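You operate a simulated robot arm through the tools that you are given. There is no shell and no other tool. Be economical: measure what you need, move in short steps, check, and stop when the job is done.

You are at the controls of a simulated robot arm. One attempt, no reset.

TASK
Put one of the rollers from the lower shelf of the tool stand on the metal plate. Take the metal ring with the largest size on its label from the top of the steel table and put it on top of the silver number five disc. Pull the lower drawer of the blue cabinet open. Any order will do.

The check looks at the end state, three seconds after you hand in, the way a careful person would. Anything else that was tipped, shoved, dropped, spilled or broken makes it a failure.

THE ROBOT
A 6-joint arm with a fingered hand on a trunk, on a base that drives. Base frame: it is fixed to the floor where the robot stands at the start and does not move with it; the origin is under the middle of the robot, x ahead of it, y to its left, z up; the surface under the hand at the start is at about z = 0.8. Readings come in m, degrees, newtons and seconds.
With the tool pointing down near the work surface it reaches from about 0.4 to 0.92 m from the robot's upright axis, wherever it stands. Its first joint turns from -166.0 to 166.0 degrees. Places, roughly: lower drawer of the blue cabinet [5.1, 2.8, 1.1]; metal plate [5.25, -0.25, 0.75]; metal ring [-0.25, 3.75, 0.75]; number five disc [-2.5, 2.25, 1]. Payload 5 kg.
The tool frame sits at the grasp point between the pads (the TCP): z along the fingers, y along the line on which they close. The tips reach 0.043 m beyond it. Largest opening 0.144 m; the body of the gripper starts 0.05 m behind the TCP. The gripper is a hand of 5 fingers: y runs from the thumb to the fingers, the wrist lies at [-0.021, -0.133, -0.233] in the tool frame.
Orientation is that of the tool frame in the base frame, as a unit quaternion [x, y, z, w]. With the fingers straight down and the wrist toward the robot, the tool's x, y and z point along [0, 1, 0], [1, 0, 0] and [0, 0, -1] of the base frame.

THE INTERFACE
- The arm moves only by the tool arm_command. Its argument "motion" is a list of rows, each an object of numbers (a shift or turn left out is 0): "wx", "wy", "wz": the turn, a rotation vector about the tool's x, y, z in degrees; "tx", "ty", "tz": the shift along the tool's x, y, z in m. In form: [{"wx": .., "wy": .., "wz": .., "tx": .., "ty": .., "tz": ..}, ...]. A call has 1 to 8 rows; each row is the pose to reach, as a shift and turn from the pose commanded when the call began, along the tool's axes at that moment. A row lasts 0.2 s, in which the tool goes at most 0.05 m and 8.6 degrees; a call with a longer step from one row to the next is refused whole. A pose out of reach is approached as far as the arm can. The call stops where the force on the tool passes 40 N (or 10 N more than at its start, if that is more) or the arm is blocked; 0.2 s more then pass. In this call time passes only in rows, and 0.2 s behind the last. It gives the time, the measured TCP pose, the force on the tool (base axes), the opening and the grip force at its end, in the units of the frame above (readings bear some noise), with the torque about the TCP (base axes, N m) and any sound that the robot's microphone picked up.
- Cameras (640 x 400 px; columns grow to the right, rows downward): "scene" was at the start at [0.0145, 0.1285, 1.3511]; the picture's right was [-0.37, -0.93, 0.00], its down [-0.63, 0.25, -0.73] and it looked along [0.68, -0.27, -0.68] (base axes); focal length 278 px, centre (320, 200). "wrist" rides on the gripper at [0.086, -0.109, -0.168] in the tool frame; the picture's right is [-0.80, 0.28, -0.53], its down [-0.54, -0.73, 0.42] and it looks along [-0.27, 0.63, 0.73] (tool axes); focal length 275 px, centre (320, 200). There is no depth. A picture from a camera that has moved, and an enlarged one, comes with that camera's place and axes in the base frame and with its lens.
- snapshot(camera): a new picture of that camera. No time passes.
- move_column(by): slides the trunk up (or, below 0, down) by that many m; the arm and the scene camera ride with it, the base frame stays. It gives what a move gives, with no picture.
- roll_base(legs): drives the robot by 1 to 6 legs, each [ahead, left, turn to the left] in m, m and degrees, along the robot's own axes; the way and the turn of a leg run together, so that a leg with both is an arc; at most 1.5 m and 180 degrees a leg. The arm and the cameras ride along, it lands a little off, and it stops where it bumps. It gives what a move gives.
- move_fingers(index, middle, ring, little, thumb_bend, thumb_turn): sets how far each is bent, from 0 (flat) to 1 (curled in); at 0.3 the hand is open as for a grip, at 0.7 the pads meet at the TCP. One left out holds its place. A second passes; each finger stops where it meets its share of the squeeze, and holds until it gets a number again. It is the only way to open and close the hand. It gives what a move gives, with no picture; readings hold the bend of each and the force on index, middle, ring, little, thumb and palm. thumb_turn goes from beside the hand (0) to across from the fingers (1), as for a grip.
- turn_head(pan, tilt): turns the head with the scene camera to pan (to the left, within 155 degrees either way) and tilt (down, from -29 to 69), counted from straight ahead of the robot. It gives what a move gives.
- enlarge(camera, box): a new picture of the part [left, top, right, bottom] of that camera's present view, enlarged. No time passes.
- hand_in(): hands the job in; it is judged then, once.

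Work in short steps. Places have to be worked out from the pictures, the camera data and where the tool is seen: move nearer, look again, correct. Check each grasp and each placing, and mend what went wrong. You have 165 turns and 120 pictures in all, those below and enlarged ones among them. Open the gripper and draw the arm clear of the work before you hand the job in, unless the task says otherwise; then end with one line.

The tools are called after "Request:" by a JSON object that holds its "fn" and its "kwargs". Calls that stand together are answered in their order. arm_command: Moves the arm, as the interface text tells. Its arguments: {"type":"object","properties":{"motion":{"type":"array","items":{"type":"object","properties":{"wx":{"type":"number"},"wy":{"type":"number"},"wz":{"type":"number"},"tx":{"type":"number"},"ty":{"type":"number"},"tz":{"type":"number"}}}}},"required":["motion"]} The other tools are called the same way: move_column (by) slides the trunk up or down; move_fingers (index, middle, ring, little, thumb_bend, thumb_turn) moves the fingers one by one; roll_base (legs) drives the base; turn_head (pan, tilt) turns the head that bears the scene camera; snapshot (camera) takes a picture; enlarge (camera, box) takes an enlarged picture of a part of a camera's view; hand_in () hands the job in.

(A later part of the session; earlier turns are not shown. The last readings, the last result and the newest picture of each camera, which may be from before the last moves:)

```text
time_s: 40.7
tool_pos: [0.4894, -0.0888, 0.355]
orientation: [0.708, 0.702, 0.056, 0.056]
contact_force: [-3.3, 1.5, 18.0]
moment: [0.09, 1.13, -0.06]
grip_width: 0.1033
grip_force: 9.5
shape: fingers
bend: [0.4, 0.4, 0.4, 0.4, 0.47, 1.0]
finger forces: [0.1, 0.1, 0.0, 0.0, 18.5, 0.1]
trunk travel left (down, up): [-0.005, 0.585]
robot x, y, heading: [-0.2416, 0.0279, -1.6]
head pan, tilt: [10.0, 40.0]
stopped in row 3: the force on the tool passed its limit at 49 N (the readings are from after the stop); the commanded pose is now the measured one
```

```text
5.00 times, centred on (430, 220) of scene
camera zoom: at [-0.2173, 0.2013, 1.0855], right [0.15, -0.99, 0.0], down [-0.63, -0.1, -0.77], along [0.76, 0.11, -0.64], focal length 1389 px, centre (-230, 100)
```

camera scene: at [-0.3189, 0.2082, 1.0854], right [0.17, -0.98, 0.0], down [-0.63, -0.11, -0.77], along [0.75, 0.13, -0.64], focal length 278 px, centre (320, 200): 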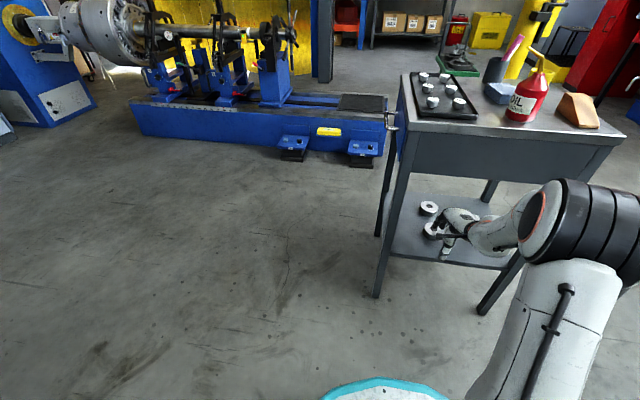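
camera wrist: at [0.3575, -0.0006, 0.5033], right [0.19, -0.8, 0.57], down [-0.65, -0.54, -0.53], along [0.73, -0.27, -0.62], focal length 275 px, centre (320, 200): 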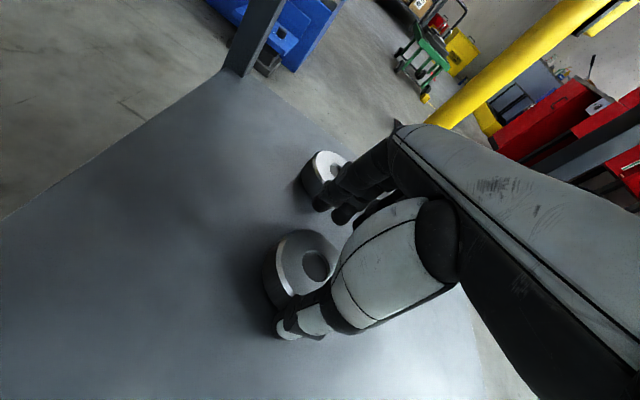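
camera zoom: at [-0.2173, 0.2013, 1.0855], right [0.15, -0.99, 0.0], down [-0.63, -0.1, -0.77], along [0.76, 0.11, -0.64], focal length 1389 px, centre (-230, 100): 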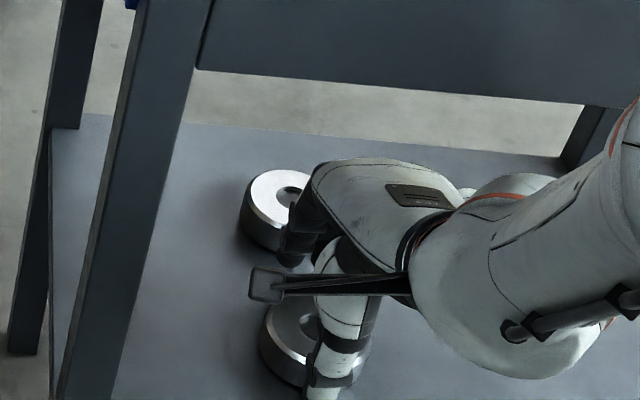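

Ray check puts the thumb tip at z≈0.32, x≈0.44 – on the roller's near rim. So the roller is nearer/higher (≈(0.477, -0.087), top ≈0.333). Lift, open the thumb to 0.33, shift 1.5 cm back, and descend to ~0.35.

Request:
{"fn": "arm_command", "kwargs": {"motion": [{"tz": -0.012, "ty": -0.001}, {"tz": -0.02, "ty": -0.008, "wx": 2}, {"tz": -0.02, "ty": -0.014, "wx": 2}]}}

Request:
{"fn": "move_fingers", "kwargs": {"thumb_bend": 0.33}}

Request:
{"fn": "arm_command", "kwargs": {"motion": [{"tz": 0.008, "ty": -0.001}, {"tz": 0.016, "ty": -0.002}, {"tz": 0.023, "ty": -0.003}]}}

Request:
{"fn": "snapshot", "kwargs": {"camera": "wrist"}}

Request:
{"fn": "enlarge", "kwargs": {"camera": "scene", "box": [370, 180, 490, 260]}}

```text
time_s: 41.5
tool_pos: [0.4714, -0.0874, 0.3701]
orientation: [0.709, 0.703, 0.041, 0.041]
contact_force: [0.5, -0.4, -0.3]
moment: [0.01, -0.04, 0.01]
grip_width: 0.0969
grip_force: 0.0
shape: fingers
bend: [0.4, 0.4, 0.4, 0.4, 0.5, 1.0]
finger forces: [0.1, 0.1, 0.0, 0.0, 0.0, 0.0]
trunk travel left (down, up): [-0.005, 0.585]
robot x, y, heading: [-0.2424, 0.03, -1.3]
head pan, tilt: [10.0, 40.0]
```

```text
time_s: 42.5
tool_pos: [0.4727, -0.0865, 0.3693]
orientation: [0.709, 0.703, 0.041, 0.042]
contact_force: [-0.4, 0.1, 0.1]
moment: [0.02, 0.01, 0.0]
grip_width: 0.1268
grip_force: 0.1
shape: fingers
bend: [0.4, 0.4, 0.4, 0.4, 0.33, 0.98]
finger forces: [0.1, 0.0, 0.1, 0.0, 0.0, 0.0]
trunk travel left (down, up): [-0.005, 0.585]
robot x, y, heading: [-0.2442, 0.0246, -1.5]
head pan, tilt: [10.0, 40.0]
```

```text
time_s: 43.3
tool_pos: [0.4751, -0.0879, 0.3506]
orientation: [0.708, 0.703, 0.043, 0.043]
contact_force: [2.5, 1.5, 17.4]
moment: [0.11, 1.3, -0.08]
grip_width: 0.1286
grip_force: 9.1
shape: fingers
bend: [0.4, 0.4, 0.4, 0.4, 0.32, 0.98]
finger forces: [0.0, 0.1, 0.0, 0.0, 17.5, 0.0]
trunk travel left (down, up): [-0.005, 0.585]
robot x, y, heading: [-0.2371, 0.024, -1.3]
head pan, tilt: [10.0, 40.0]
```

```text
85 pictures are left
camera wrist: at [0.3463, -0.0003, 0.5022], right [0.21, -0.8, 0.57], down [-0.67, -0.54, -0.51], along [0.71, -0.27, -0.65], focal length 275 px, centre (320, 200)
```

wrist: 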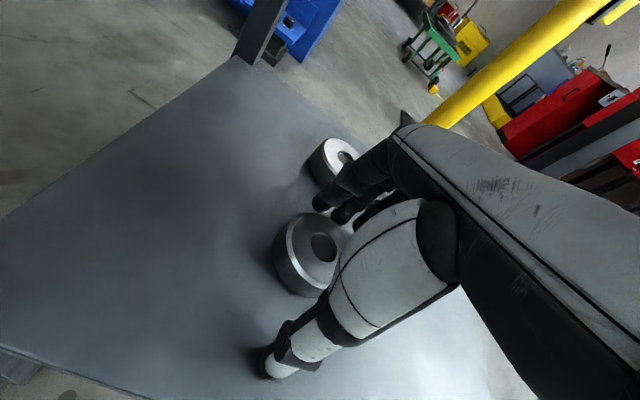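

```text
5.00 times, centred on (430, 220) of scene
camera zoom: at [-0.217, 0.2013, 1.0858], right [0.15, -0.99, 0.0], down [-0.64, -0.1, -0.77], along [0.76, 0.11, -0.64], focal length 1389 px, centre (-230, 100)
```

zoom: 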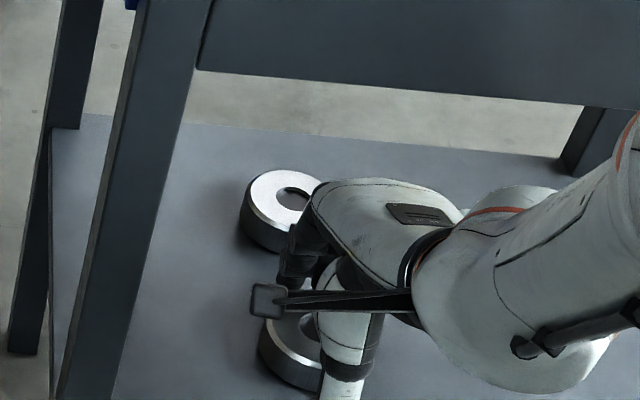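

Thumb is now clearly in front of the roller touching the shelf, fingers beyond it. Close the hand on it.

Request:
{"fn": "move_fingers", "kwargs": {"index": 0.7, "middle": 0.7, "ring": 0.7, "little": 0.7, "thumb_bend": 0.7}}

Request:
{"fn": "snapshot", "kwargs": {"camera": "wrist"}}

Request:
{"fn": "enlarge", "kwargs": {"camera": "scene", "box": [370, 180, 490, 260]}}

```text
time_s: 44.4
tool_pos: [0.474, -0.0852, 0.348]
orientation: [0.708, 0.703, 0.045, 0.044]
contact_force: [-8.4, 3.8, 18.1]
moment: [0.22, 1.9, -0.39]
grip_width: 0.0764
grip_force: 13.6
shape: fingers
bend: [0.68, 0.69, 0.7, 0.7, 0.36, 1.0]
finger forces: [1.7, 2.4, 0.1, 0.0, 23.8, 0.0]
trunk travel left (down, up): [-0.005, 0.585]
robot x, y, heading: [-0.2434, 0.0287, -1.3]
head pan, tilt: [10.0, 40.0]
stopped: the force on the tool passed its limit at 41 N (the readings are from after the stop); the commanded pose is now the measured one
```

```text
83 pictures are left
camera wrist: at [0.346, 0.0006, 0.5022], right [0.21, -0.8, 0.56], down [-0.67, -0.54, -0.51], along [0.71, -0.27, -0.65], focal length 275 px, centre (320, 200)
```

wrist: 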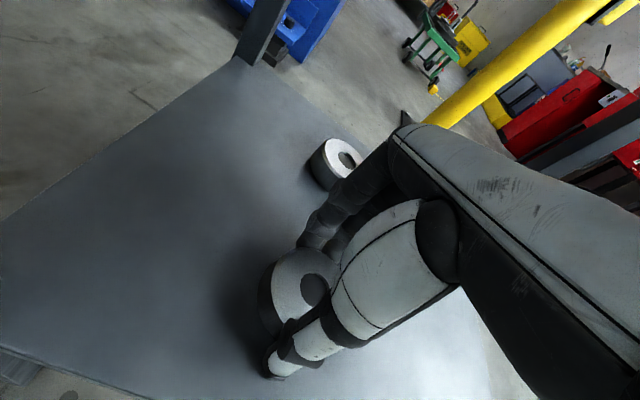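

```text
5.00 times, centred on (430, 220) of scene
camera zoom: at [-0.2175, 0.2015, 1.085], right [0.15, -0.99, 0.0], down [-0.63, -0.1, -0.77], along [0.76, 0.11, -0.64], focal length 1389 px, centre (-230, 100)
```

zoom: 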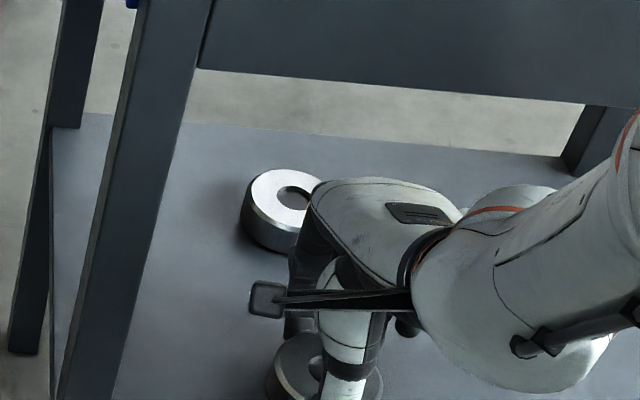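

The fingers dragged the roller toward me while the thumb was jammed on the shelf, and the roller is ~1.4 cm left of the hand's centre. I'll open, lift a little, recentre on it and use a thumb bend that clears the shelf.

Request:
{"fn": "move_fingers", "kwargs": {"index": 0.35, "middle": 0.35, "ring": 0.35, "little": 0.35, "thumb_bend": 0.3}}

Request:
{"fn": "arm_command", "kwargs": {"motion": [{"tz": -0.012, "ty": -0.006, "tx": 0.005}, {"tz": -0.025, "ty": -0.012, "tx": 0.01}, {"tz": -0.028, "ty": -0.024, "tx": 0.014}]}}

Request:
{"fn": "snapshot", "kwargs": {"camera": "wrist"}}

Request:
{"fn": "enlarge", "kwargs": {"camera": "scene", "box": [370, 180, 490, 260]}}

```text
time_s: 45.4
tool_pos: [0.4743, -0.0881, 0.3488]
orientation: [0.708, 0.703, 0.045, 0.044]
contact_force: [6.6, 0.1, 19.8]
moment: [0.06, 1.32, -0.03]
grip_width: 0.1377
grip_force: 10.1
shape: fingers
bend: [0.35, 0.35, 0.35, 0.35, 0.32, 0.98]
finger forces: [0.0, 0.0, 0.0, 0.0, 20.0, 0.1]
trunk travel left (down, up): [-0.005, 0.585]
robot x, y, heading: [-0.2384, 0.0288, -1.7]
head pan, tilt: [10.0, 40.0]
```

```text
time_s: 46.2
tool_pos: [0.4468, -0.0729, 0.3717]
orientation: [0.709, 0.702, 0.042, 0.042]
contact_force: [-0.1, 0.1, -0.7]
moment: [0.03, 0.0, 0.0]
grip_width: 0.1405
grip_force: 0.1
shape: fingers
bend: [0.35, 0.35, 0.35, 0.35, 0.3, 0.98]
finger forces: [0.0, 0.0, 0.0, 0.1, 0.0, 0.0]
trunk travel left (down, up): [-0.005, 0.585]
robot x, y, heading: [-0.2424, 0.0271, -1.3]
head pan, tilt: [10.0, 40.0]
```

```text
81 pictures are left
camera wrist: at [0.3203, 0.0134, 0.5251], right [0.21, -0.8, 0.56], down [-0.67, -0.54, -0.51], along [0.71, -0.27, -0.65], focal length 275 px, centre (320, 200)
```

wrist: 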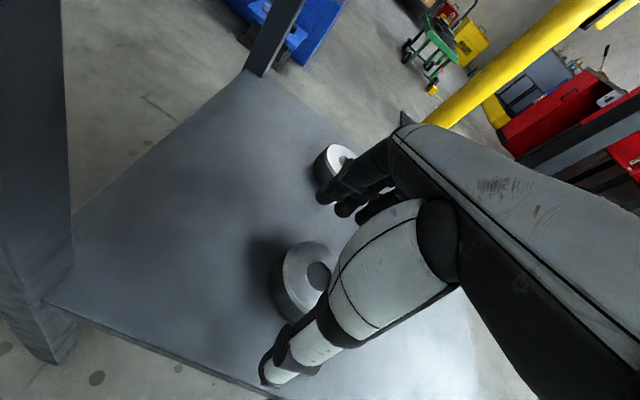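

```text
5.00 times, centred on (430, 220) of scene
camera zoom: at [-0.2164, 0.2012, 1.0854], right [0.15, -0.99, 0.0], down [-0.64, -0.1, -0.77], along [0.76, 0.11, -0.64], focal length 1389 px, centre (-230, 100)
```

zoom: 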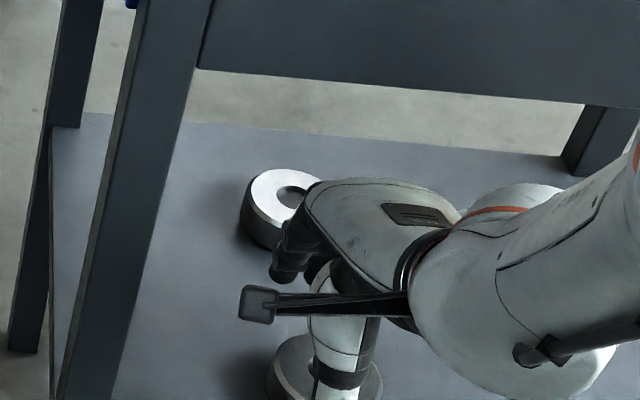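

Roller now ≈(0.448, -0.085). Set fingers/thumb to 0.42 and descend with a 1.1 cm shift right.

Request:
{"fn": "move_fingers", "kwargs": {"index": 0.4, "middle": 0.4, "ring": 0.4, "little": 0.4, "thumb_bend": 0.42}}

Request:
{"fn": "arm_command", "kwargs": {"motion": [{"tz": 0.005, "ty": -0.001, "tx": -0.011}, {"tz": 0.012, "ty": -0.002, "tx": -0.011}, {"tz": 0.02, "ty": -0.003, "tx": -0.011}, {"tz": 0.028, "ty": -0.004, "tx": -0.011}, {"tz": 0.035, "ty": -0.005, "tx": -0.011}]}}

Request:
{"fn": "snapshot", "kwargs": {"camera": "wrist"}}

```text
time_s: 47.2
tool_pos: [0.4479, -0.0738, 0.3721]
orientation: [0.709, 0.703, 0.043, 0.043]
contact_force: [1.0, -0.4, -0.2]
moment: [0.01, 0.02, 0.0]
grip_width: 0.1115
grip_force: 0.2
shape: fingers
bend: [0.4, 0.4, 0.4, 0.4, 0.42, 0.99]
finger forces: [0.1, 0.0, 0.0, 0.1, 0.1, 0.0]
trunk travel left (down, up): [-0.005, 0.585]
robot x, y, heading: [-0.2424, 0.0273, -1.6]
head pan, tilt: [10.0, 40.0]
```

```text
time_s: 48.3
tool_pos: [0.453, -0.0835, 0.3536]
orientation: [0.709, 0.701, 0.051, 0.05]
contact_force: [-2.4, 1.7, 15.8]
moment: [0.1, 1.24, -0.06]
grip_width: 0.1178
grip_force: 8.2
shape: fingers
bend: [0.4, 0.4, 0.4, 0.4, 0.39, 0.99]
finger forces: [0.0, 0.1, 0.0, 0.1, 16.4, 0.1]
trunk travel left (down, up): [-0.005, 0.585]
robot x, y, heading: [-0.2413, 0.03, -1.4]
head pan, tilt: [10.0, 40.0]
stopped in row 5: the force on the tool passed its limit at 48 N (the readings are from after the stop); the commanded pose is now the measured one
```

```text
79 pictures are left
camera wrist: at [0.3223, 0.0032, 0.5036], right [0.2, -0.8, 0.57], down [-0.66, -0.53, -0.52], along [0.72, -0.27, -0.64], focal length 275 px, centre (320, 200)
```

wrist: 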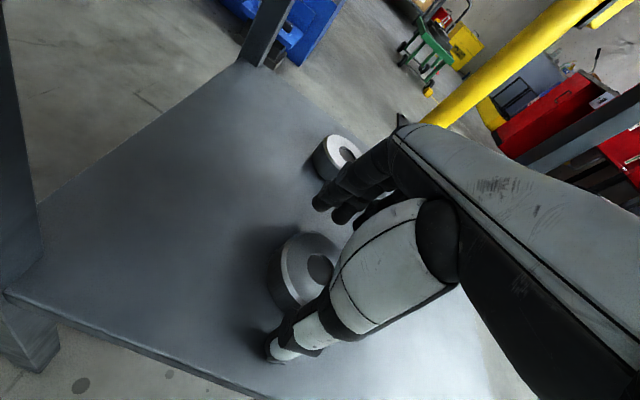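

Thumb tip is on the shelf (z≈0.287) in front of the roller; roller ≈(0.445, -0.082). Raise ~8 mm, take out 5° of tilt so the fingers come lower, recentre 9 mm back, then close.

Request:
{"fn": "arm_command", "kwargs": {"motion": [{"tz": -0.006, "ty": -0.004, "wx": 3}, {"tz": -0.007, "ty": -0.008, "wx": 5}]}}

Request:
{"fn": "move_fingers", "kwargs": {"index": 0.7, "middle": 0.7, "ring": 0.7, "little": 0.7, "thumb_bend": 0.75}}

Request:
{"fn": "snapshot", "kwargs": {"camera": "wrist"}}

Request:
{"fn": "enlarge", "kwargs": {"camera": "scene", "box": [370, 180, 490, 260]}}

```text
time_s: 48.9
tool_pos: [0.4416, -0.0833, 0.3549]
orientation: [0.71, 0.703, 0.018, 0.017]
contact_force: [-0.5, -0.1, -0.7]
moment: [-0.01, 0.01, 0.0]
grip_width: 0.1114
grip_force: 0.1
shape: fingers
bend: [0.4, 0.4, 0.4, 0.4, 0.42, 0.99]
finger forces: [0.0, 0.0, 0.0, 0.1, 0.0, 0.1]
trunk travel left (down, up): [-0.005, 0.585]
robot x, y, heading: [-0.2426, 0.0273, -1.6]
head pan, tilt: [10.0, 40.0]
```

```text
time_s: 49.9
tool_pos: [0.4425, -0.0836, 0.3554]
orientation: [0.711, 0.703, 0.018, 0.018]
contact_force: [3.4, -1.0, 2.2]
moment: [-0.02, 0.11, 0.07]
grip_width: 0.069
grip_force: 23.8
shape: fingers
bend: [0.55, 0.56, 0.64, 0.7, 0.54, 1.0]
finger forces: [8.7, 9.0, 6.7, 0.0, 23.3, 0.1]
trunk travel left (down, up): [-0.005, 0.585]
robot x, y, heading: [-0.2399, 0.0272, -1.1]
head pan, tilt: [10.0, 40.0]
```

```text
78 pictures are left
camera wrist: at [0.3265, 0.003, 0.518], right [0.25, -0.8, 0.55], down [-0.71, -0.53, -0.46], along [0.66, -0.27, -0.7], focal length 275 px, centre (320, 200)
```

wrist: 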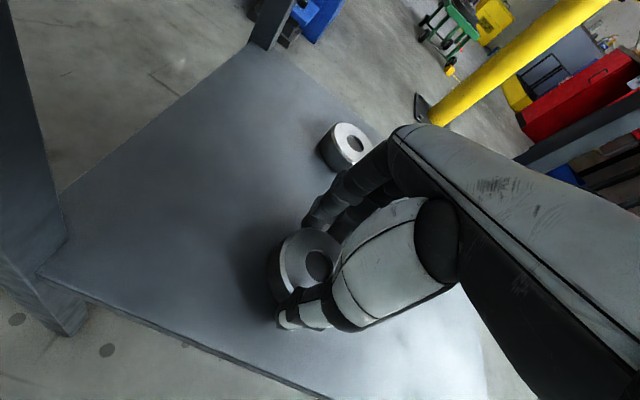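

```text
5.00 times, centred on (430, 220) of scene
camera zoom: at [-0.2163, 0.2012, 1.0854], right [0.15, -0.99, 0.0], down [-0.64, -0.1, -0.77], along [0.76, 0.11, -0.64], focal length 1389 px, centre (-230, 100)
```

zoom: 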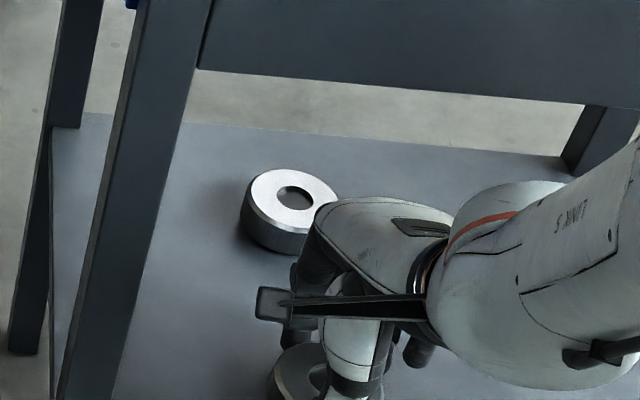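

Firm grip: 0.069 m, 24 N across three fingers and thumb. Lift 2 cm and check.

Request:
{"fn": "arm_command", "kwargs": {"motion": [{"tz": -0.01}, {"tz": -0.02}]}}

Request:
{"fn": "snapshot", "kwargs": {"camera": "wrist"}}

```text
time_s: 50.5
tool_pos: [0.4418, -0.0855, 0.3764]
orientation: [0.71, 0.703, 0.018, 0.017]
contact_force: [-0.4, -0.3, -6.7]
moment: [0.06, -0.03, -0.01]
grip_width: 0.0691
grip_force: 23.0
shape: fingers
bend: [0.55, 0.56, 0.65, 0.7, 0.54, 1.0]
finger forces: [8.2, 8.2, 5.7, 0.0, 23.9, 0.1]
trunk travel left (down, up): [-0.005, 0.585]
robot x, y, heading: [-0.2426, 0.0329, -1.5]
head pan, tilt: [10.0, 40.0]
```

```text
76 pictures are left
camera wrist: at [0.3254, 0.0025, 0.538], right [0.25, -0.8, 0.55], down [-0.71, -0.53, -0.46], along [0.66, -0.27, -0.7], focal length 275 px, centre (320, 200)
```

wrist: 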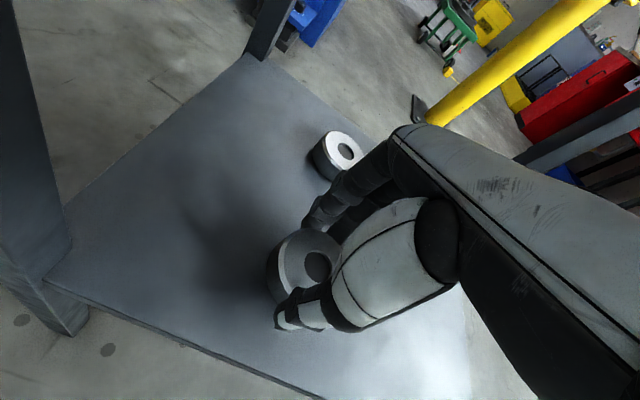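

The roller is lifted (≈6.7 N load). Back straight out, then raise.

Request:
{"fn": "roll_base", "kwargs": {"legs": [[-0.6, 0, 0]]}}

Request:
{"fn": "move_column", "kwargs": {"by": 0.4}}

Request:
{"fn": "turn_head", "kwargs": {"pan": 0, "tilt": 35}}

Request:
{"fn": "snapshot", "kwargs": {"camera": "scene"}}

Request:
{"fn": "snapshot", "kwargs": {"camera": "wrist"}}

```text
time_s: 53.8
tool_pos: [-0.1429, -0.064, 0.376]
orientation: [0.705, 0.708, 0.017, 0.017]
contact_force: [-0.4, -0.2, -6.7]
moment: [0.04, 0.02, -0.01]
grip_width: 0.0692
grip_force: 23.2
shape: fingers
bend: [0.55, 0.56, 0.65, 0.7, 0.54, 1.0]
finger forces: [8.4, 8.2, 6.0, 0.0, 23.8, 0.0]
trunk travel left (down, up): [-0.005, 0.585]
robot x, y, heading: [-0.8264, 0.0372, -0.5]
head pan, tilt: [10.0, 40.0]
```

```text
time_s: 57.6
tool_pos: [-0.1413, -0.0653, 0.776]
orientation: [0.706, 0.708, 0.018, 0.017]
contact_force: [-1.4, 0.2, -6.7]
moment: [0.05, -0.03, -0.02]
grip_width: 0.0691
grip_force: 23.0
shape: fingers
bend: [0.55, 0.56, 0.65, 0.7, 0.54, 1.0]
finger forces: [8.4, 8.1, 6.0, 0.0, 23.8, 0.0]
trunk travel left (down, up): [-0.405, 0.185]
robot x, y, heading: [-0.8257, 0.0401, -0.5]
head pan, tilt: [10.0, 40.0]
```

```text
time_s: 58.4
tool_pos: [-0.1429, -0.0656, 0.7757]
orientation: [0.706, 0.708, 0.018, 0.016]
contact_force: [0.8, 0.3, -6.6]
moment: [0.04, -0.05, 0.0]
grip_width: 0.069
grip_force: 23.0
shape: fingers
bend: [0.55, 0.56, 0.65, 0.7, 0.54, 1.0]
finger forces: [8.4, 8.3, 5.8, 0.0, 23.8, 0.0]
trunk travel left (down, up): [-0.405, 0.185]
robot x, y, heading: [-0.8295, 0.0387, -0.5]
head pan, tilt: [0.0, 35.0]
```

```text
75 pictures are left
camera scene: at [-0.7991, 0.1972, 1.4929], right [-0.01, -1.0, 0.0], down [-0.57, 0.01, -0.82], along [0.82, -0.01, -0.57], focal length 278 px, centre (320, 200)
```

scene: 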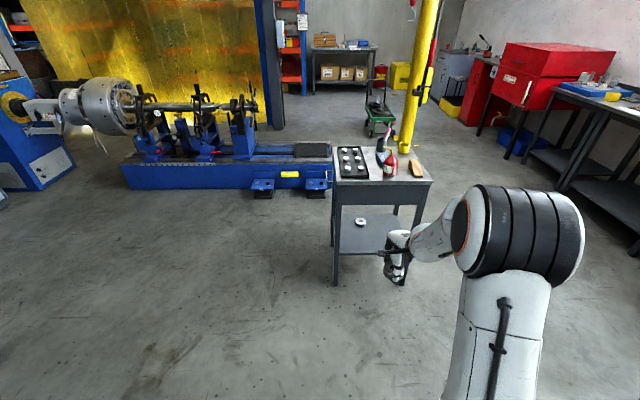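

```text
74 pictures are left
camera wrist: at [-0.2593, 0.0204, 0.938], right [0.26, -0.8, 0.55], down [-0.7, -0.54, -0.46], along [0.66, -0.26, -0.7], focal length 275 px, centre (320, 200)
```

wrist: 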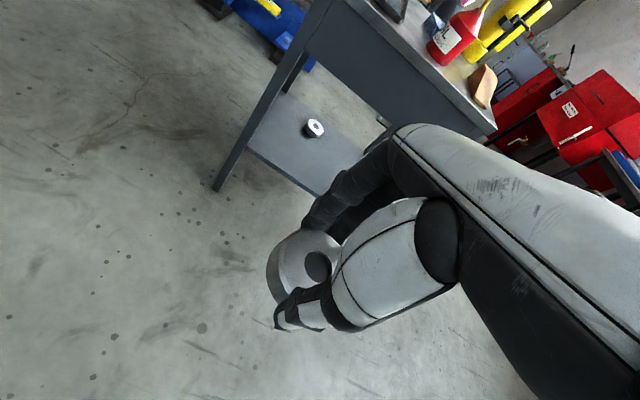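

Both clear. Route: right of the stand, between lathe end and yellow pole, then left of the green cart to the far bench. Raise the trunk and drive the first part.

Request:
{"fn": "move_column", "kwargs": {"by": 0.18}}

Request:
{"fn": "roll_base", "kwargs": {"legs": [[0, -0.87, 0], [1.5, 0, 0], [0.9, 0.3, 0]]}}

Request:
{"fn": "turn_head", "kwargs": {"pan": 10, "tilt": 30}}

Request:
{"fn": "snapshot", "kwargs": {"camera": "scene"}}

```text
time_s: 60.4
tool_pos: [-0.1424, -0.065, 0.9559]
orientation: [0.706, 0.708, 0.018, 0.017]
contact_force: [-0.2, -1.0, -7.6]
moment: [0.0, -0.04, -0.01]
grip_width: 0.069
grip_force: 22.5
shape: fingers
bend: [0.55, 0.56, 0.65, 0.7, 0.54, 1.0]
finger forces: [8.4, 8.3, 5.9, 0.1, 23.7, 0.1]
trunk travel left (down, up): [-0.585, 0.005]
robot x, y, heading: [-0.8288, 0.0382, -0.5]
head pan, tilt: [0.0, 35.0]
```

```text
time_s: 74.5
tool_pos: [1.7792, -0.8162, 0.9562]
orientation: [0.701, 0.712, 0.013, 0.021]
contact_force: [2.1, -8.0, -4.8]
moment: [0.72, 0.3, 0.2]
grip_width: 0.069
grip_force: 26.3
shape: fingers
bend: [0.56, 0.57, 0.66, 0.7, 0.55, 1.0]
finger forces: [9.4, 7.3, 6.7, 0.0, 29.8, 0.5]
trunk travel left (down, up): [-0.585, 0.005]
robot x, y, heading: [1.0958, -0.72, 0.8]
head pan, tilt: [0.0, 35.0]
stopped in leg 3: the force on the tool passed its limit at 60 N (the readings are from after the stop); the commanded pose is now the measured one
```

```text
time_s: 75.2
tool_pos: [1.781, -0.8161, 0.9554]
orientation: [0.702, 0.712, 0.013, 0.021]
contact_force: [2.5, -12.8, -7.0]
moment: [1.12, 0.18, 0.45]
grip_width: 0.069
grip_force: 30.1
shape: fingers
bend: [0.56, 0.57, 0.66, 0.7, 0.55, 1.0]
finger forces: [9.4, 7.3, 6.8, 0.0, 34.4, 0.8]
trunk travel left (down, up): [-0.585, 0.005]
robot x, y, heading: [1.0948, -0.715, 0.4]
head pan, tilt: [10.0, 30.0]
```

```text
73 pictures are left
camera scene: at [1.1202, -0.5434, 1.6808], right [0.18, -0.98, 0.0], down [-0.49, -0.09, -0.87], along [0.85, 0.16, -0.5], focal length 278 px, centre (320, 200)
```

scene: 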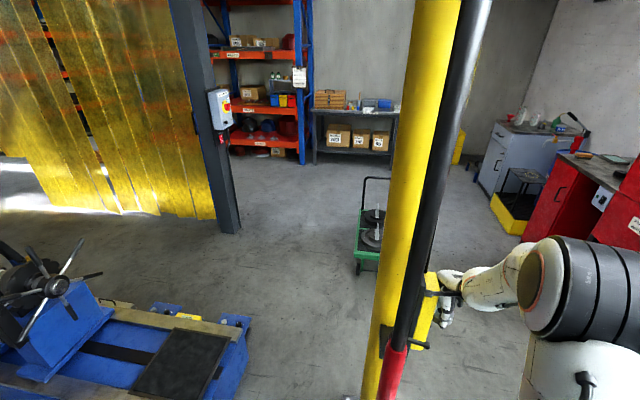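

The pole is closer than estimated (≈(1.85, -0.7)) and the hand bumped it lightly; the grip still holds. The lathe–pole gap is too narrow, so I'll strafe right and pass right of pole and cart at y≈-1.4.

Request:
{"fn": "roll_base", "kwargs": {"legs": [[0, -0.68, 0]]}}

Request:
{"fn": "turn_head", "kwargs": {"pan": 0, "tilt": 30}}

Request:
{"fn": "snapshot", "kwargs": {"camera": "scene"}}

Request:
{"fn": "snapshot", "kwargs": {"camera": "wrist"}}

```text
time_s: 79.0
tool_pos: [1.7921, -1.4853, 0.9567]
orientation: [0.697, 0.717, 0.014, 0.021]
contact_force: [-1.0, -0.4, -7.3]
moment: [0.04, -0.05, 0.03]
grip_width: 0.069
grip_force: 22.8
shape: fingers
bend: [0.56, 0.57, 0.66, 0.7, 0.55, 1.0]
finger forces: [9.5, 7.3, 6.5, 0.0, 22.3, 0.0]
trunk travel left (down, up): [-0.585, 0.005]
robot x, y, heading: [1.1065, -1.3943, 1.0]
head pan, tilt: [10.0, 30.0]
```

```text
time_s: 79.7
tool_pos: [1.7906, -1.4871, 0.9555]
orientation: [0.697, 0.717, 0.014, 0.021]
contact_force: [0.1, -0.1, -7.7]
moment: [0.03, -0.03, -0.03]
grip_width: 0.069
grip_force: 23.0
shape: fingers
bend: [0.56, 0.57, 0.66, 0.7, 0.55, 1.0]
finger forces: [9.4, 7.3, 6.4, 0.0, 22.4, 0.1]
trunk travel left (down, up): [-0.585, 0.005]
robot x, y, heading: [1.1085, -1.393, 1.4]
head pan, tilt: [0.0, 30.0]
```

```text
72 pictures are left
camera scene: at [1.1297, -1.2368, 1.6807], right [0.02, -1.0, 0.0], down [-0.5, -0.01, -0.87], along [0.87, 0.02, -0.5], focal length 278 px, centre (320, 200)
```

scene: 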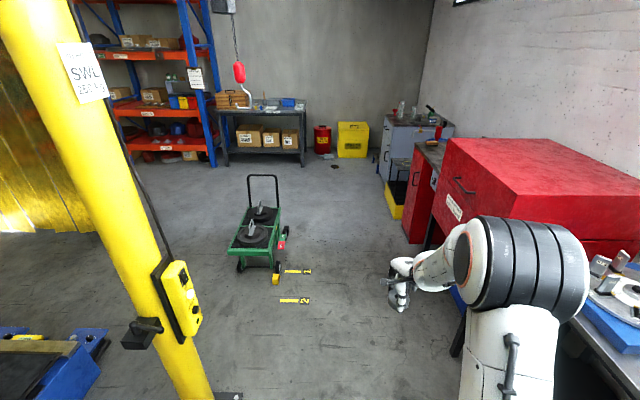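

```text
71 pictures are left
camera wrist: at [1.6724, -1.4014, 1.1171], right [0.28, -0.78, 0.56], down [-0.69, -0.57, -0.45], along [0.67, -0.26, -0.7], focal length 275 px, centre (320, 200)
```

wrist: 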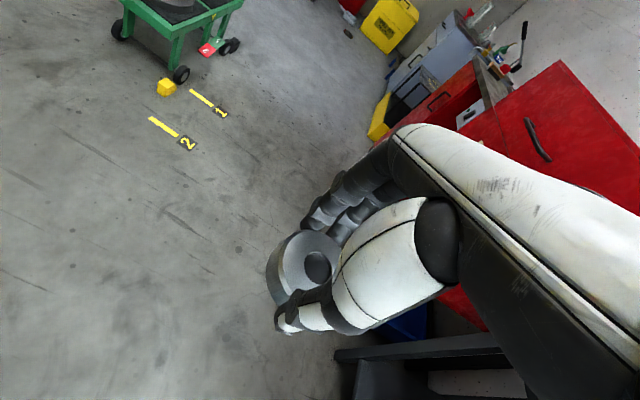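

Path on the right is clear (floor tags end at y≈-1.12, furniture starts at y≈-2.0). Drive past the cart, then strafe left in front of the far bench.

Request:
{"fn": "roll_base", "kwargs": {"legs": [[1.4, -0.1, -1.4], [1.35, 0, 0], [0, 1.2, 0]]}}

Request:
{"fn": "snapshot", "kwargs": {"camera": "scene"}}

Request:
{"fn": "turn_head", "kwargs": {"pan": 50, "tilt": 20}}

Request:
{"fn": "snapshot", "kwargs": {"camera": "scene"}}

```text
time_s: 99.0
tool_pos: [4.5094, -0.2695, 0.9563]
orientation: [0.675, 0.738, 0.015, 0.02]
contact_force: [-0.1, 0.4, -7.2]
moment: [0.05, -0.01, -0.01]
grip_width: 0.069
grip_force: 22.8
shape: fingers
bend: [0.56, 0.57, 0.66, 0.7, 0.55, 1.0]
finger forces: [9.6, 7.4, 6.6, 0.1, 22.3, 0.0]
trunk travel left (down, up): [-0.585, 0.005]
robot x, y, heading: [3.817, -0.2229, 4.8]
head pan, tilt: [0.0, 30.0]
```

```text
70 pictures are left
camera scene: at [3.8332, -0.0618, 1.6807], right [0.08, -1.0, 0.0], down [-0.5, -0.04, -0.87], along [0.86, 0.07, -0.5], focal length 278 px, centre (320, 200)
```

scene: 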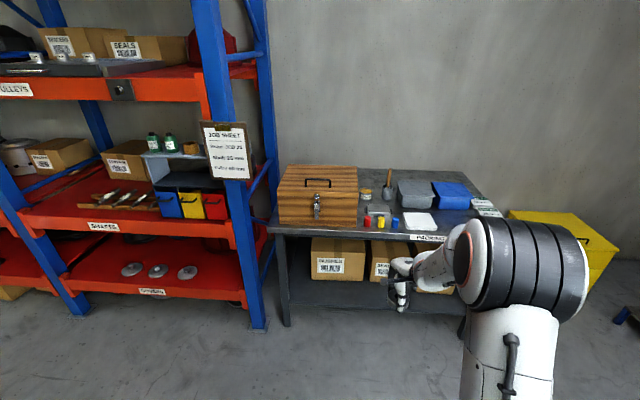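

```text
time_s: 100.2
tool_pos: [4.5084, -0.2695, 0.9545]
orientation: [0.674, 0.738, 0.014, 0.02]
contact_force: [0.6, -0.3, -7.5]
moment: [0.01, -0.02, -0.04]
grip_width: 0.0689
grip_force: 22.5
shape: fingers
bend: [0.56, 0.57, 0.66, 0.7, 0.55, 1.0]
finger forces: [9.6, 7.3, 6.6, 0.0, 22.3, 0.1]
trunk travel left (down, up): [-0.585, 0.005]
robot x, y, heading: [3.8173, -0.2234, 4.7]
head pan, tilt: [50.0, 20.0]
```

```text
69 pictures are left
camera scene: at [3.7969, 0.0065, 1.6968], right [0.82, -0.58, 0.0], down [-0.2, -0.28, -0.94], along [0.54, 0.77, -0.34], focal length 278 px, centre (320, 200)
```

scene: 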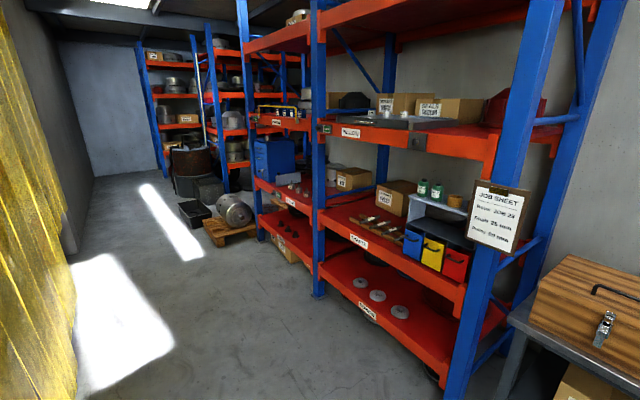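

The blue cabinet is on the rack's shelf. Now look closely at the bench for the plate.

Request:
{"fn": "turn_head", "kwargs": {"pan": 0, "tilt": 30}}

Request:
{"fn": "enlarge", "kwargs": {"camera": "scene", "box": [350, 150, 510, 250]}}

```text
time_s: 101.4
tool_pos: [4.5099, -0.2705, 0.9558]
orientation: [0.673, 0.739, 0.014, 0.021]
contact_force: [-0.2, -0.1, -7.1]
moment: [0.05, -0.03, 0.0]
grip_width: 0.069
grip_force: 22.8
shape: fingers
bend: [0.56, 0.57, 0.66, 0.7, 0.55, 1.0]
finger forces: [9.7, 7.4, 6.6, 0.1, 22.3, 0.0]
trunk travel left (down, up): [-0.585, 0.005]
robot x, y, heading: [3.8174, -0.2244, 4.6]
head pan, tilt: [0.0, 30.0]
```

```text
4.00 times, centred on (430, 200) of scene
camera zoom: at [3.8332, -0.0619, 1.6808], right [0.08, -1.0, 0.0], down [-0.5, -0.04, -0.87], along [0.86, 0.07, -0.5], focal length 1111 px, centre (-120, 200)
```

zoom: 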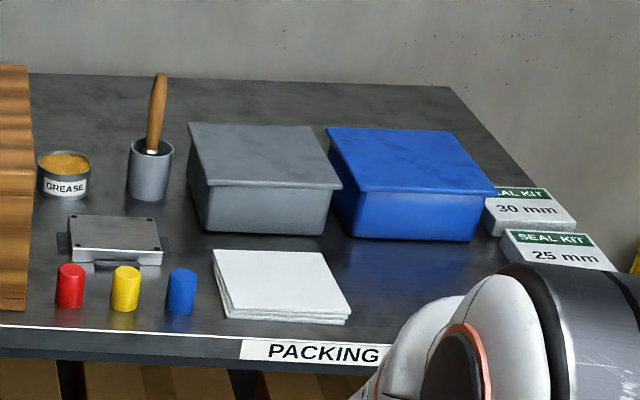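

The metal plate is the grey screwed plate at ≈(5.32, -0.30), behind three small cylinders and right of the wooden box. Straighten the heading and drive closer, then re-measure.

Request:
{"fn": "roll_base", "kwargs": {"legs": [[0, 0, -4.7], [0.55, 0.02, 0]]}}

Request:
{"fn": "snapshot", "kwargs": {"camera": "wrist"}}

Request:
{"fn": "turn_head", "kwargs": {"pan": 0, "tilt": 45}}

Request:
{"fn": "snapshot", "kwargs": {"camera": "scene"}}

```text
time_s: 105.0
tool_pos: [5.0445, -0.3072, 0.9558]
orientation: [0.705, 0.709, 0.013, 0.022]
contact_force: [0.3, 1.0, -8.0]
moment: [0.06, -0.04, -0.03]
grip_width: 0.069
grip_force: 23.2
shape: fingers
bend: [0.56, 0.57, 0.66, 0.7, 0.55, 1.0]
finger forces: [9.5, 7.3, 6.5, 0.0, 22.4, 0.1]
trunk travel left (down, up): [-0.585, 0.005]
robot x, y, heading: [4.3592, -0.204, -0.3]
head pan, tilt: [0.0, 30.0]
```

```text
67 pictures are left
camera wrist: at [4.9282, -0.2199, 1.1171], right [0.26, -0.79, 0.56], down [-0.7, -0.55, -0.45], along [0.66, -0.27, -0.7], focal length 275 px, centre (320, 200)
```

wrist: 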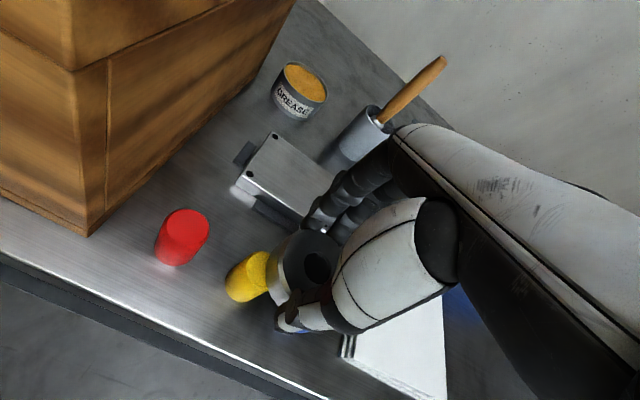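

```text
time_s: 105.8
tool_pos: [5.0453, -0.3075, 0.9565]
orientation: [0.705, 0.709, 0.013, 0.021]
contact_force: [0.3, 0.8, -4.3]
moment: [0.07, 0.02, 0.01]
grip_width: 0.069
grip_force: 23.6
shape: fingers
bend: [0.56, 0.57, 0.66, 0.7, 0.55, 1.0]
finger forces: [9.7, 7.2, 6.6, 0.0, 22.5, 0.0]
trunk travel left (down, up): [-0.585, 0.005]
robot x, y, heading: [4.3583, -0.2035, -0.1]
head pan, tilt: [0.0, 45.0]
```

```text
66 pictures are left
camera scene: at [4.3799, -0.0432, 1.6582], right [0.0, -1.0, 0.0], down [-0.71, 0.0, -0.71], along [0.71, 0.0, -0.71], focal length 278 px, centre (320, 200)
```

scene: 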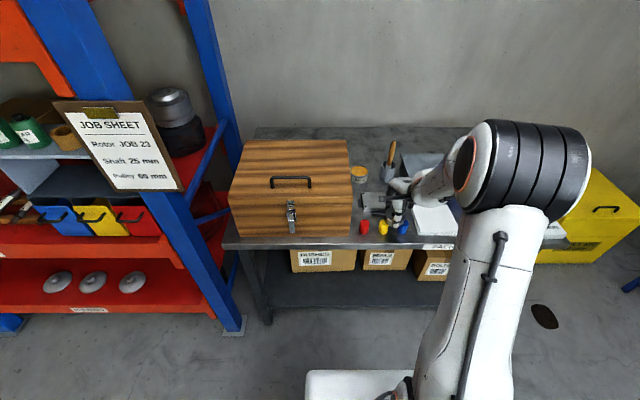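

From these views the plate centre is ≈(5.25, -0.29), top z≈0.79. Drive 0.15 closer and look again.

Request:
{"fn": "roll_base", "kwargs": {"legs": [[0.15, 0.01, 0]]}}

Request:
{"fn": "snapshot", "kwargs": {"camera": "wrist"}}

Request:
{"fn": "enlarge", "kwargs": {"camera": "scene", "box": [320, 160, 460, 260]}}

```text
time_s: 107.2
tool_pos: [5.1969, -0.3011, 0.9544]
orientation: [0.706, 0.708, 0.014, 0.021]
contact_force: [0.2, -0.2, -8.3]
moment: [0.07, 0.02, 0.04]
grip_width: 0.069
grip_force: 23.7
shape: fingers
bend: [0.56, 0.57, 0.66, 0.7, 0.55, 1.0]
finger forces: [9.6, 7.5, 6.8, 0.0, 22.4, 0.1]
trunk travel left (down, up): [-0.585, 0.005]
robot x, y, heading: [4.5121, -0.1945, -0.0]
head pan, tilt: [0.0, 45.0]
```

```text
65 pictures are left
camera wrist: at [5.0795, -0.2126, 1.1166], right [0.26, -0.79, 0.56], down [-0.7, -0.55, -0.45], along [0.66, -0.27, -0.7], focal length 275 px, centre (320, 200)
```

wrist: 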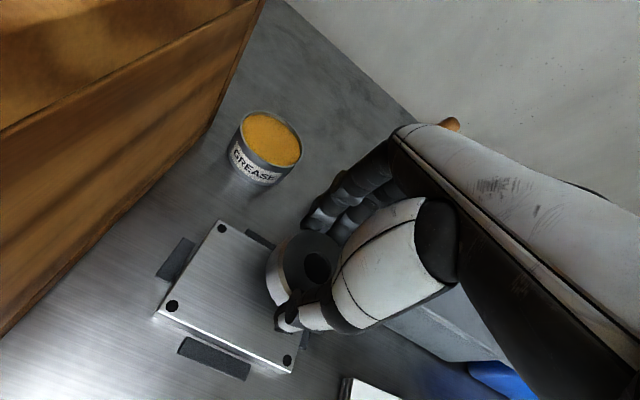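

```text
4.00 times, centred on (390, 210) of scene
camera zoom: at [4.5324, -0.0339, 1.6581], right [0.0, -1.0, 0.0], down [-0.71, 0.0, -0.71], along [0.71, 0.0, -0.71], focal length 1111 px, centre (40, 160)
```

zoom: 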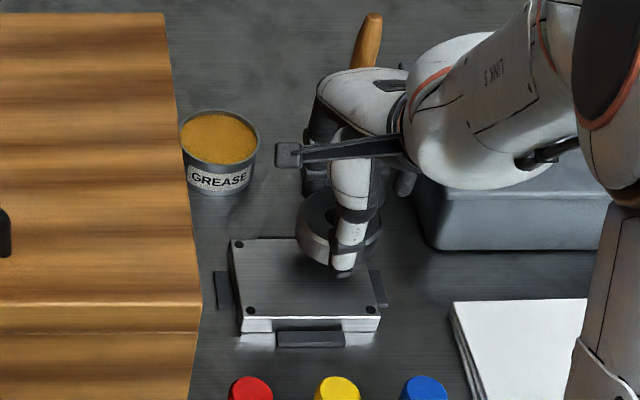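

Triangulating all views consistently gives the plate top at z≈0.87, centre (5.165, -0.275) – the roller is only ~1.5 cm above. Raise 3 cm, then shift back 3 cm and left 2.6 cm.

Request:
{"fn": "arm_command", "kwargs": {"motion": [{"tz": -0.03}, {"tz": -0.03, "ty": -0.016, "tx": 0.013}, {"tz": -0.03, "ty": -0.032, "tx": 0.026}]}}

Request:
{"fn": "snapshot", "kwargs": {"camera": "wrist"}}

Request:
{"fn": "enlarge", "kwargs": {"camera": "scene", "box": [320, 160, 460, 260]}}

```text
time_s: 108.0
tool_pos: [5.1627, -0.2742, 0.9823]
orientation: [0.706, 0.708, 0.013, 0.021]
contact_force: [0.0, -0.2, -7.4]
moment: [0.02, 0.02, 0.01]
grip_width: 0.0689
grip_force: 23.6
shape: fingers
bend: [0.56, 0.57, 0.66, 0.7, 0.55, 1.0]
finger forces: [9.6, 7.4, 6.8, 0.1, 22.4, 0.0]
trunk travel left (down, up): [-0.585, 0.005]
robot x, y, heading: [4.511, -0.1957, -0.3]
head pan, tilt: [0.0, 45.0]
```

```text
63 pictures are left
camera wrist: at [5.045, -0.1861, 1.1431], right [0.26, -0.79, 0.56], down [-0.7, -0.55, -0.45], along [0.66, -0.27, -0.7], focal length 275 px, centre (320, 200)
```

wrist: 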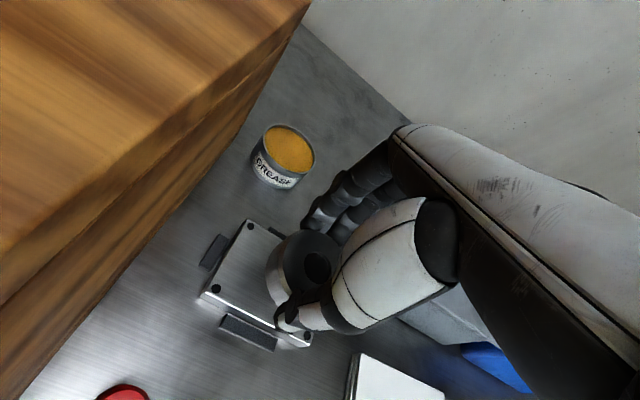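

```text
4.00 times, centred on (390, 210) of scene
camera zoom: at [4.5313, -0.0336, 1.6581], right [0.0, -1.0, 0.0], down [-0.71, 0.0, -0.71], along [0.71, 0.0, -0.71], focal length 1111 px, centre (40, 160)
```

zoom: 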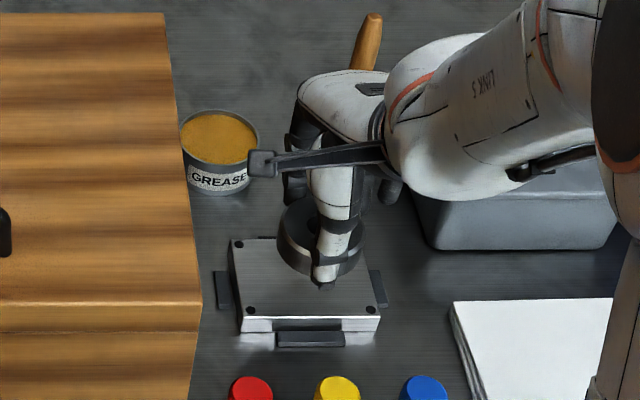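

Plate centre refined to ≈(5.172, -0.28); roller ≈(5.15, -0.268). Nudge 1.5 cm forward, 0.8 cm right and lower gently.

Request:
{"fn": "arm_command", "kwargs": {"motion": [{"ty": 0.015, "tx": -0.008}, {"ty": 0.015, "tx": -0.008, "tz": 0.015}, {"ty": 0.015, "tx": -0.008, "tz": 0.03}, {"ty": 0.015, "tx": -0.008, "tz": 0.038}]}}

Request:
{"fn": "snapshot", "kwargs": {"camera": "wrist"}}

```text
time_s: 109.0
tool_pos: [5.1797, -0.2825, 0.9464]
orientation: [0.705, 0.708, 0.013, 0.02]
contact_force: [-0.1, 0.0, -6.9]
moment: [0.01, -0.04, -0.01]
grip_width: 0.0688
grip_force: 22.8
shape: fingers
bend: [0.56, 0.57, 0.66, 0.7, 0.55, 1.0]
finger forces: [9.8, 7.6, 6.7, 0.0, 22.2, 0.0]
trunk travel left (down, up): [-0.585, 0.005]
robot x, y, heading: [4.5132, -0.1945, -0.2]
head pan, tilt: [0.0, 45.0]
```

```text
61 pictures are left
camera wrist: at [5.0632, -0.1946, 1.1078], right [0.26, -0.79, 0.56], down [-0.7, -0.55, -0.45], along [0.66, -0.27, -0.7], focal length 275 px, centre (320, 200)
```

wrist: 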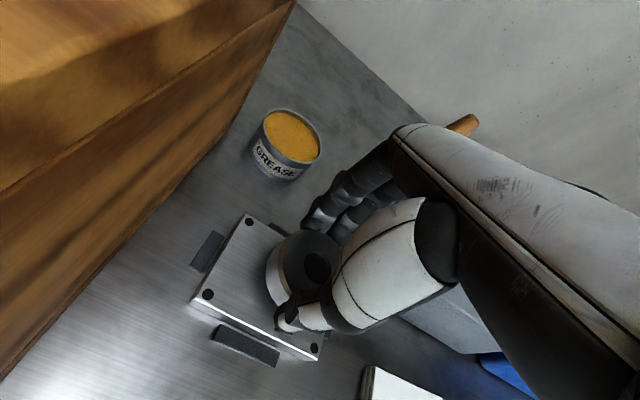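

Looks centred, still no contact. Continue down in small steps until contact.

Request:
{"fn": "arm_command", "kwargs": {"motion": [{"tz": 0.006}, {"tz": 0.012}, {"tz": 0.018}, {"tz": 0.024}]}}

Request:
{"fn": "snapshot", "kwargs": {"camera": "wrist"}}

Request:
{"fn": "enlarge", "kwargs": {"camera": "scene", "box": [320, 160, 460, 260]}}

```text
time_s: 110.0
tool_pos: [5.1825, -0.2826, 0.9279]
orientation: [0.706, 0.708, 0.016, 0.024]
contact_force: [-3.2, 0.1, 19.3]
moment: [0.11, 0.78, -0.02]
grip_width: 0.0688
grip_force: 25.0
shape: fingers
bend: [0.56, 0.57, 0.66, 0.7, 0.55, 1.0]
finger forces: [9.4, 7.3, 7.1, 0.1, 25.4, 0.0]
trunk travel left (down, up): [-0.585, 0.005]
robot x, y, heading: [4.5113, -0.1944, -0.2]
head pan, tilt: [0.0, 45.0]
```

```text
60 pictures are left
camera wrist: at [5.0639, -0.1939, 1.0875], right [0.26, -0.79, 0.56], down [-0.7, -0.55, -0.46], along [0.67, -0.27, -0.69], focal length 275 px, centre (320, 200)
```

wrist: 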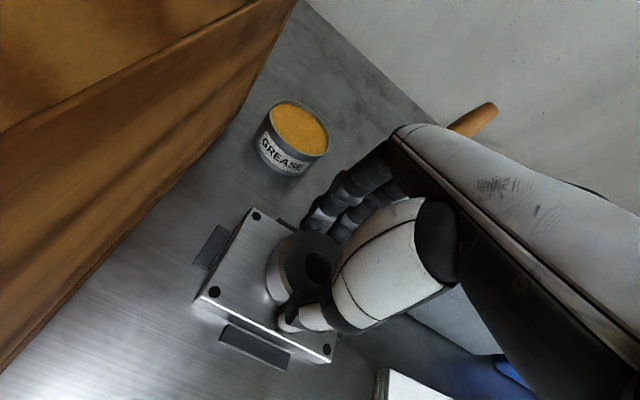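

```text
4.00 times, centred on (390, 210) of scene
camera zoom: at [4.5289, -0.0335, 1.6587], right [0.0, -1.0, 0.0], down [-0.71, 0.0, -0.71], along [0.71, 0.0, -0.71], focal length 1111 px, centre (40, 160)
```

zoom: 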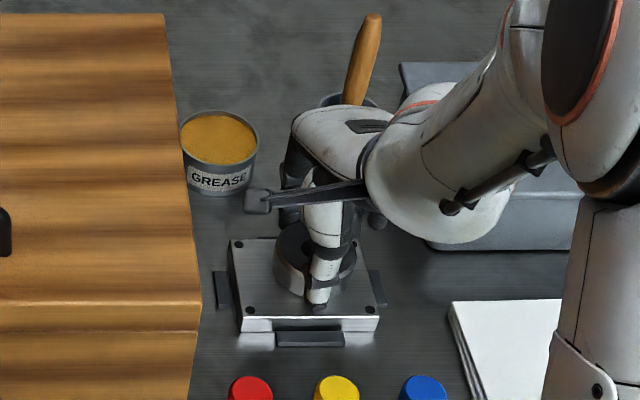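

Contact made at z≈0.928, roller on the plate. Ease up 3 mm and open the hand modestly.

Request:
{"fn": "arm_command", "kwargs": {"motion": [{"tz": -0.004}]}}

Request:
{"fn": "move_fingers", "kwargs": {"index": 0.45, "middle": 0.45, "ring": 0.45, "little": 0.45, "thumb_bend": 0.46}}

Request:
{"fn": "snapshot", "kwargs": {"camera": "wrist"}}

```text
time_s: 110.4
tool_pos: [5.1821, -0.2817, 0.9277]
orientation: [0.705, 0.708, 0.014, 0.021]
contact_force: [3.7, -0.3, 9.3]
moment: [0.14, 0.2, 0.04]
grip_width: 0.0689
grip_force: 25.0
shape: fingers
bend: [0.56, 0.57, 0.66, 0.7, 0.55, 1.0]
finger forces: [10.5, 9.1, 8.2, 0.1, 22.2, 0.0]
trunk travel left (down, up): [-0.585, 0.005]
robot x, y, heading: [4.5095, -0.1917, -0.4]
head pan, tilt: [0.0, 45.0]
```

```text
time_s: 111.4
tool_pos: [5.1801, -0.2815, 0.9279]
orientation: [0.705, 0.708, 0.014, 0.021]
contact_force: [1.3, -0.2, 0.4]
moment: [-0.01, 0.0, 0.0]
grip_width: 0.0943
grip_force: 0.0
shape: fingers
bend: [0.45, 0.45, 0.45, 0.45, 0.46, 1.0]
finger forces: [0.0, 0.0, 0.0, 0.0, 0.1, 0.0]
trunk travel left (down, up): [-0.585, 0.005]
robot x, y, heading: [4.5096, -0.1965, -0.6]
head pan, tilt: [0.0, 45.0]
```

```text
58 pictures are left
camera wrist: at [5.0636, -0.1941, 1.0882], right [0.26, -0.79, 0.56], down [-0.7, -0.55, -0.45], along [0.66, -0.27, -0.7], focal length 275 px, centre (320, 200)
```

wrist: 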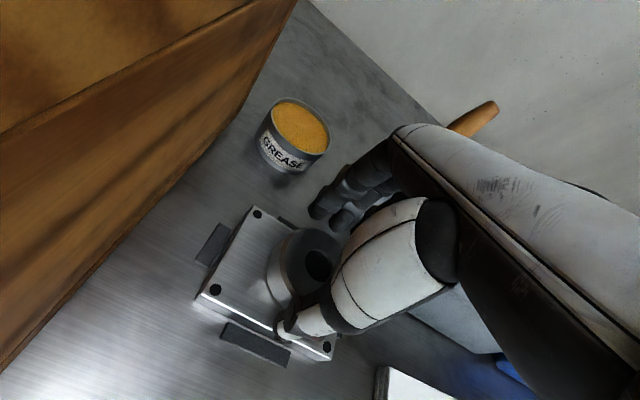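

Released. Lift straight up.

Request:
{"fn": "arm_command", "kwargs": {"motion": [{"tz": -0.02}, {"tz": -0.05}, {"tz": -0.09}, {"tz": -0.13}]}}

Request:
{"fn": "enlarge", "kwargs": {"camera": "wrist", "box": [160, 150, 400, 300]}}

```text
time_s: 112.4
tool_pos: [5.172, -0.2833, 1.0575]
orientation: [0.706, 0.708, 0.014, 0.02]
contact_force: [0.3, 0.1, 0.1]
moment: [-0.03, -0.08, -0.01]
grip_width: 0.0942
grip_force: 0.0
shape: fingers
bend: [0.45, 0.45, 0.45, 0.45, 0.46, 1.0]
finger forces: [0.0, 0.0, 0.0, 0.0, 0.1, 0.0]
trunk travel left (down, up): [-0.585, 0.005]
robot x, y, heading: [4.5143, -0.1922, -0.0]
head pan, tilt: [0.0, 45.0]
```

```text
2.67 times, centred on (280, 225) of wrist
camera zoom: at [5.0552, -0.1956, 1.2189], right [0.26, -0.79, 0.55], down [-0.7, -0.55, -0.45], along [0.66, -0.27, -0.7], focal length 734 px, centre (427, 133)
```

zoom: 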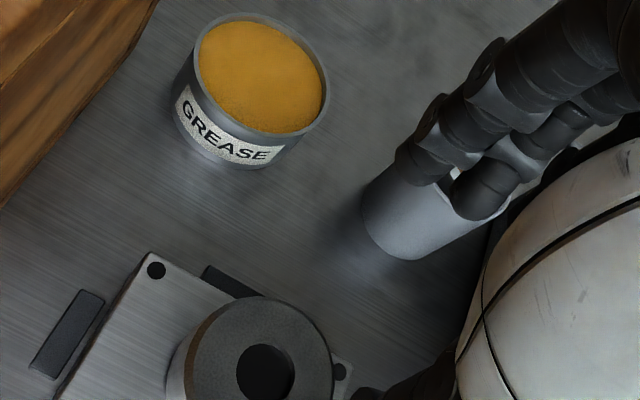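

Roller sits on the plate. Back off and strafe left along the rack toward the blue cabinet.

Request:
{"fn": "roll_base", "kwargs": {"legs": [[-0.5, 0, 0], [0, 1.5, 0]]}}

Request:
{"fn": "turn_head", "kwargs": {"pan": 35, "tilt": 20}}

Request:
{"fn": "snapshot", "kwargs": {"camera": "scene"}}

```text
time_s: 122.6
tool_pos: [4.6472, 1.2794, 1.0569]
orientation: [0.694, 0.719, 0.014, 0.021]
contact_force: [0.6, 0.3, 0.1]
moment: [-0.03, -0.03, 0.0]
grip_width: 0.0942
grip_force: 0.1
shape: fingers
bend: [0.45, 0.45, 0.45, 0.45, 0.46, 1.0]
finger forces: [0.0, 0.0, 0.0, 0.1, 0.0, 0.0]
trunk travel left (down, up): [-0.585, 0.005]
robot x, y, heading: [3.9788, 1.3477, 1.5]
head pan, tilt: [0.0, 45.0]
```

```text
time_s: 123.6
tool_pos: [4.6472, 1.2816, 1.058]
orientation: [0.693, 0.72, 0.014, 0.021]
contact_force: [0.2, 0.8, -0.2]
moment: [-0.05, -0.02, 0.01]
grip_width: 0.0945
grip_force: 0.1
shape: fingers
bend: [0.45, 0.45, 0.45, 0.45, 0.46, 1.0]
finger forces: [0.0, 0.0, 0.0, 0.0, 0.0, 0.0]
trunk travel left (down, up): [-0.585, 0.005]
robot x, y, heading: [3.9833, 1.3529, 1.5]
head pan, tilt: [35.0, 20.0]
```

```text
56 pictures are left
camera scene: at [3.9911, 1.5623, 1.6968], right [0.6, -0.8, 0.0], down [-0.28, -0.2, -0.94], along [0.75, 0.56, -0.34], focal length 278 px, centre (320, 200)
```

scene: 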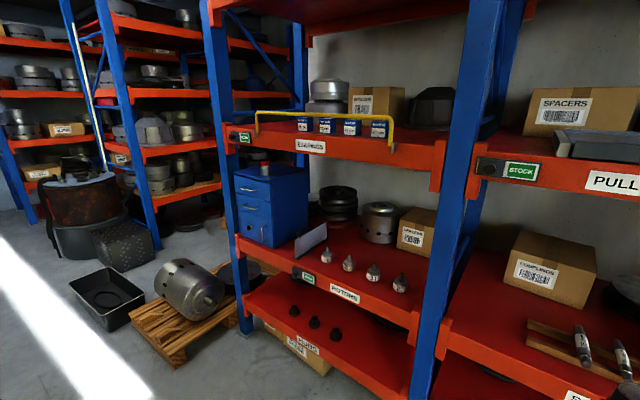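

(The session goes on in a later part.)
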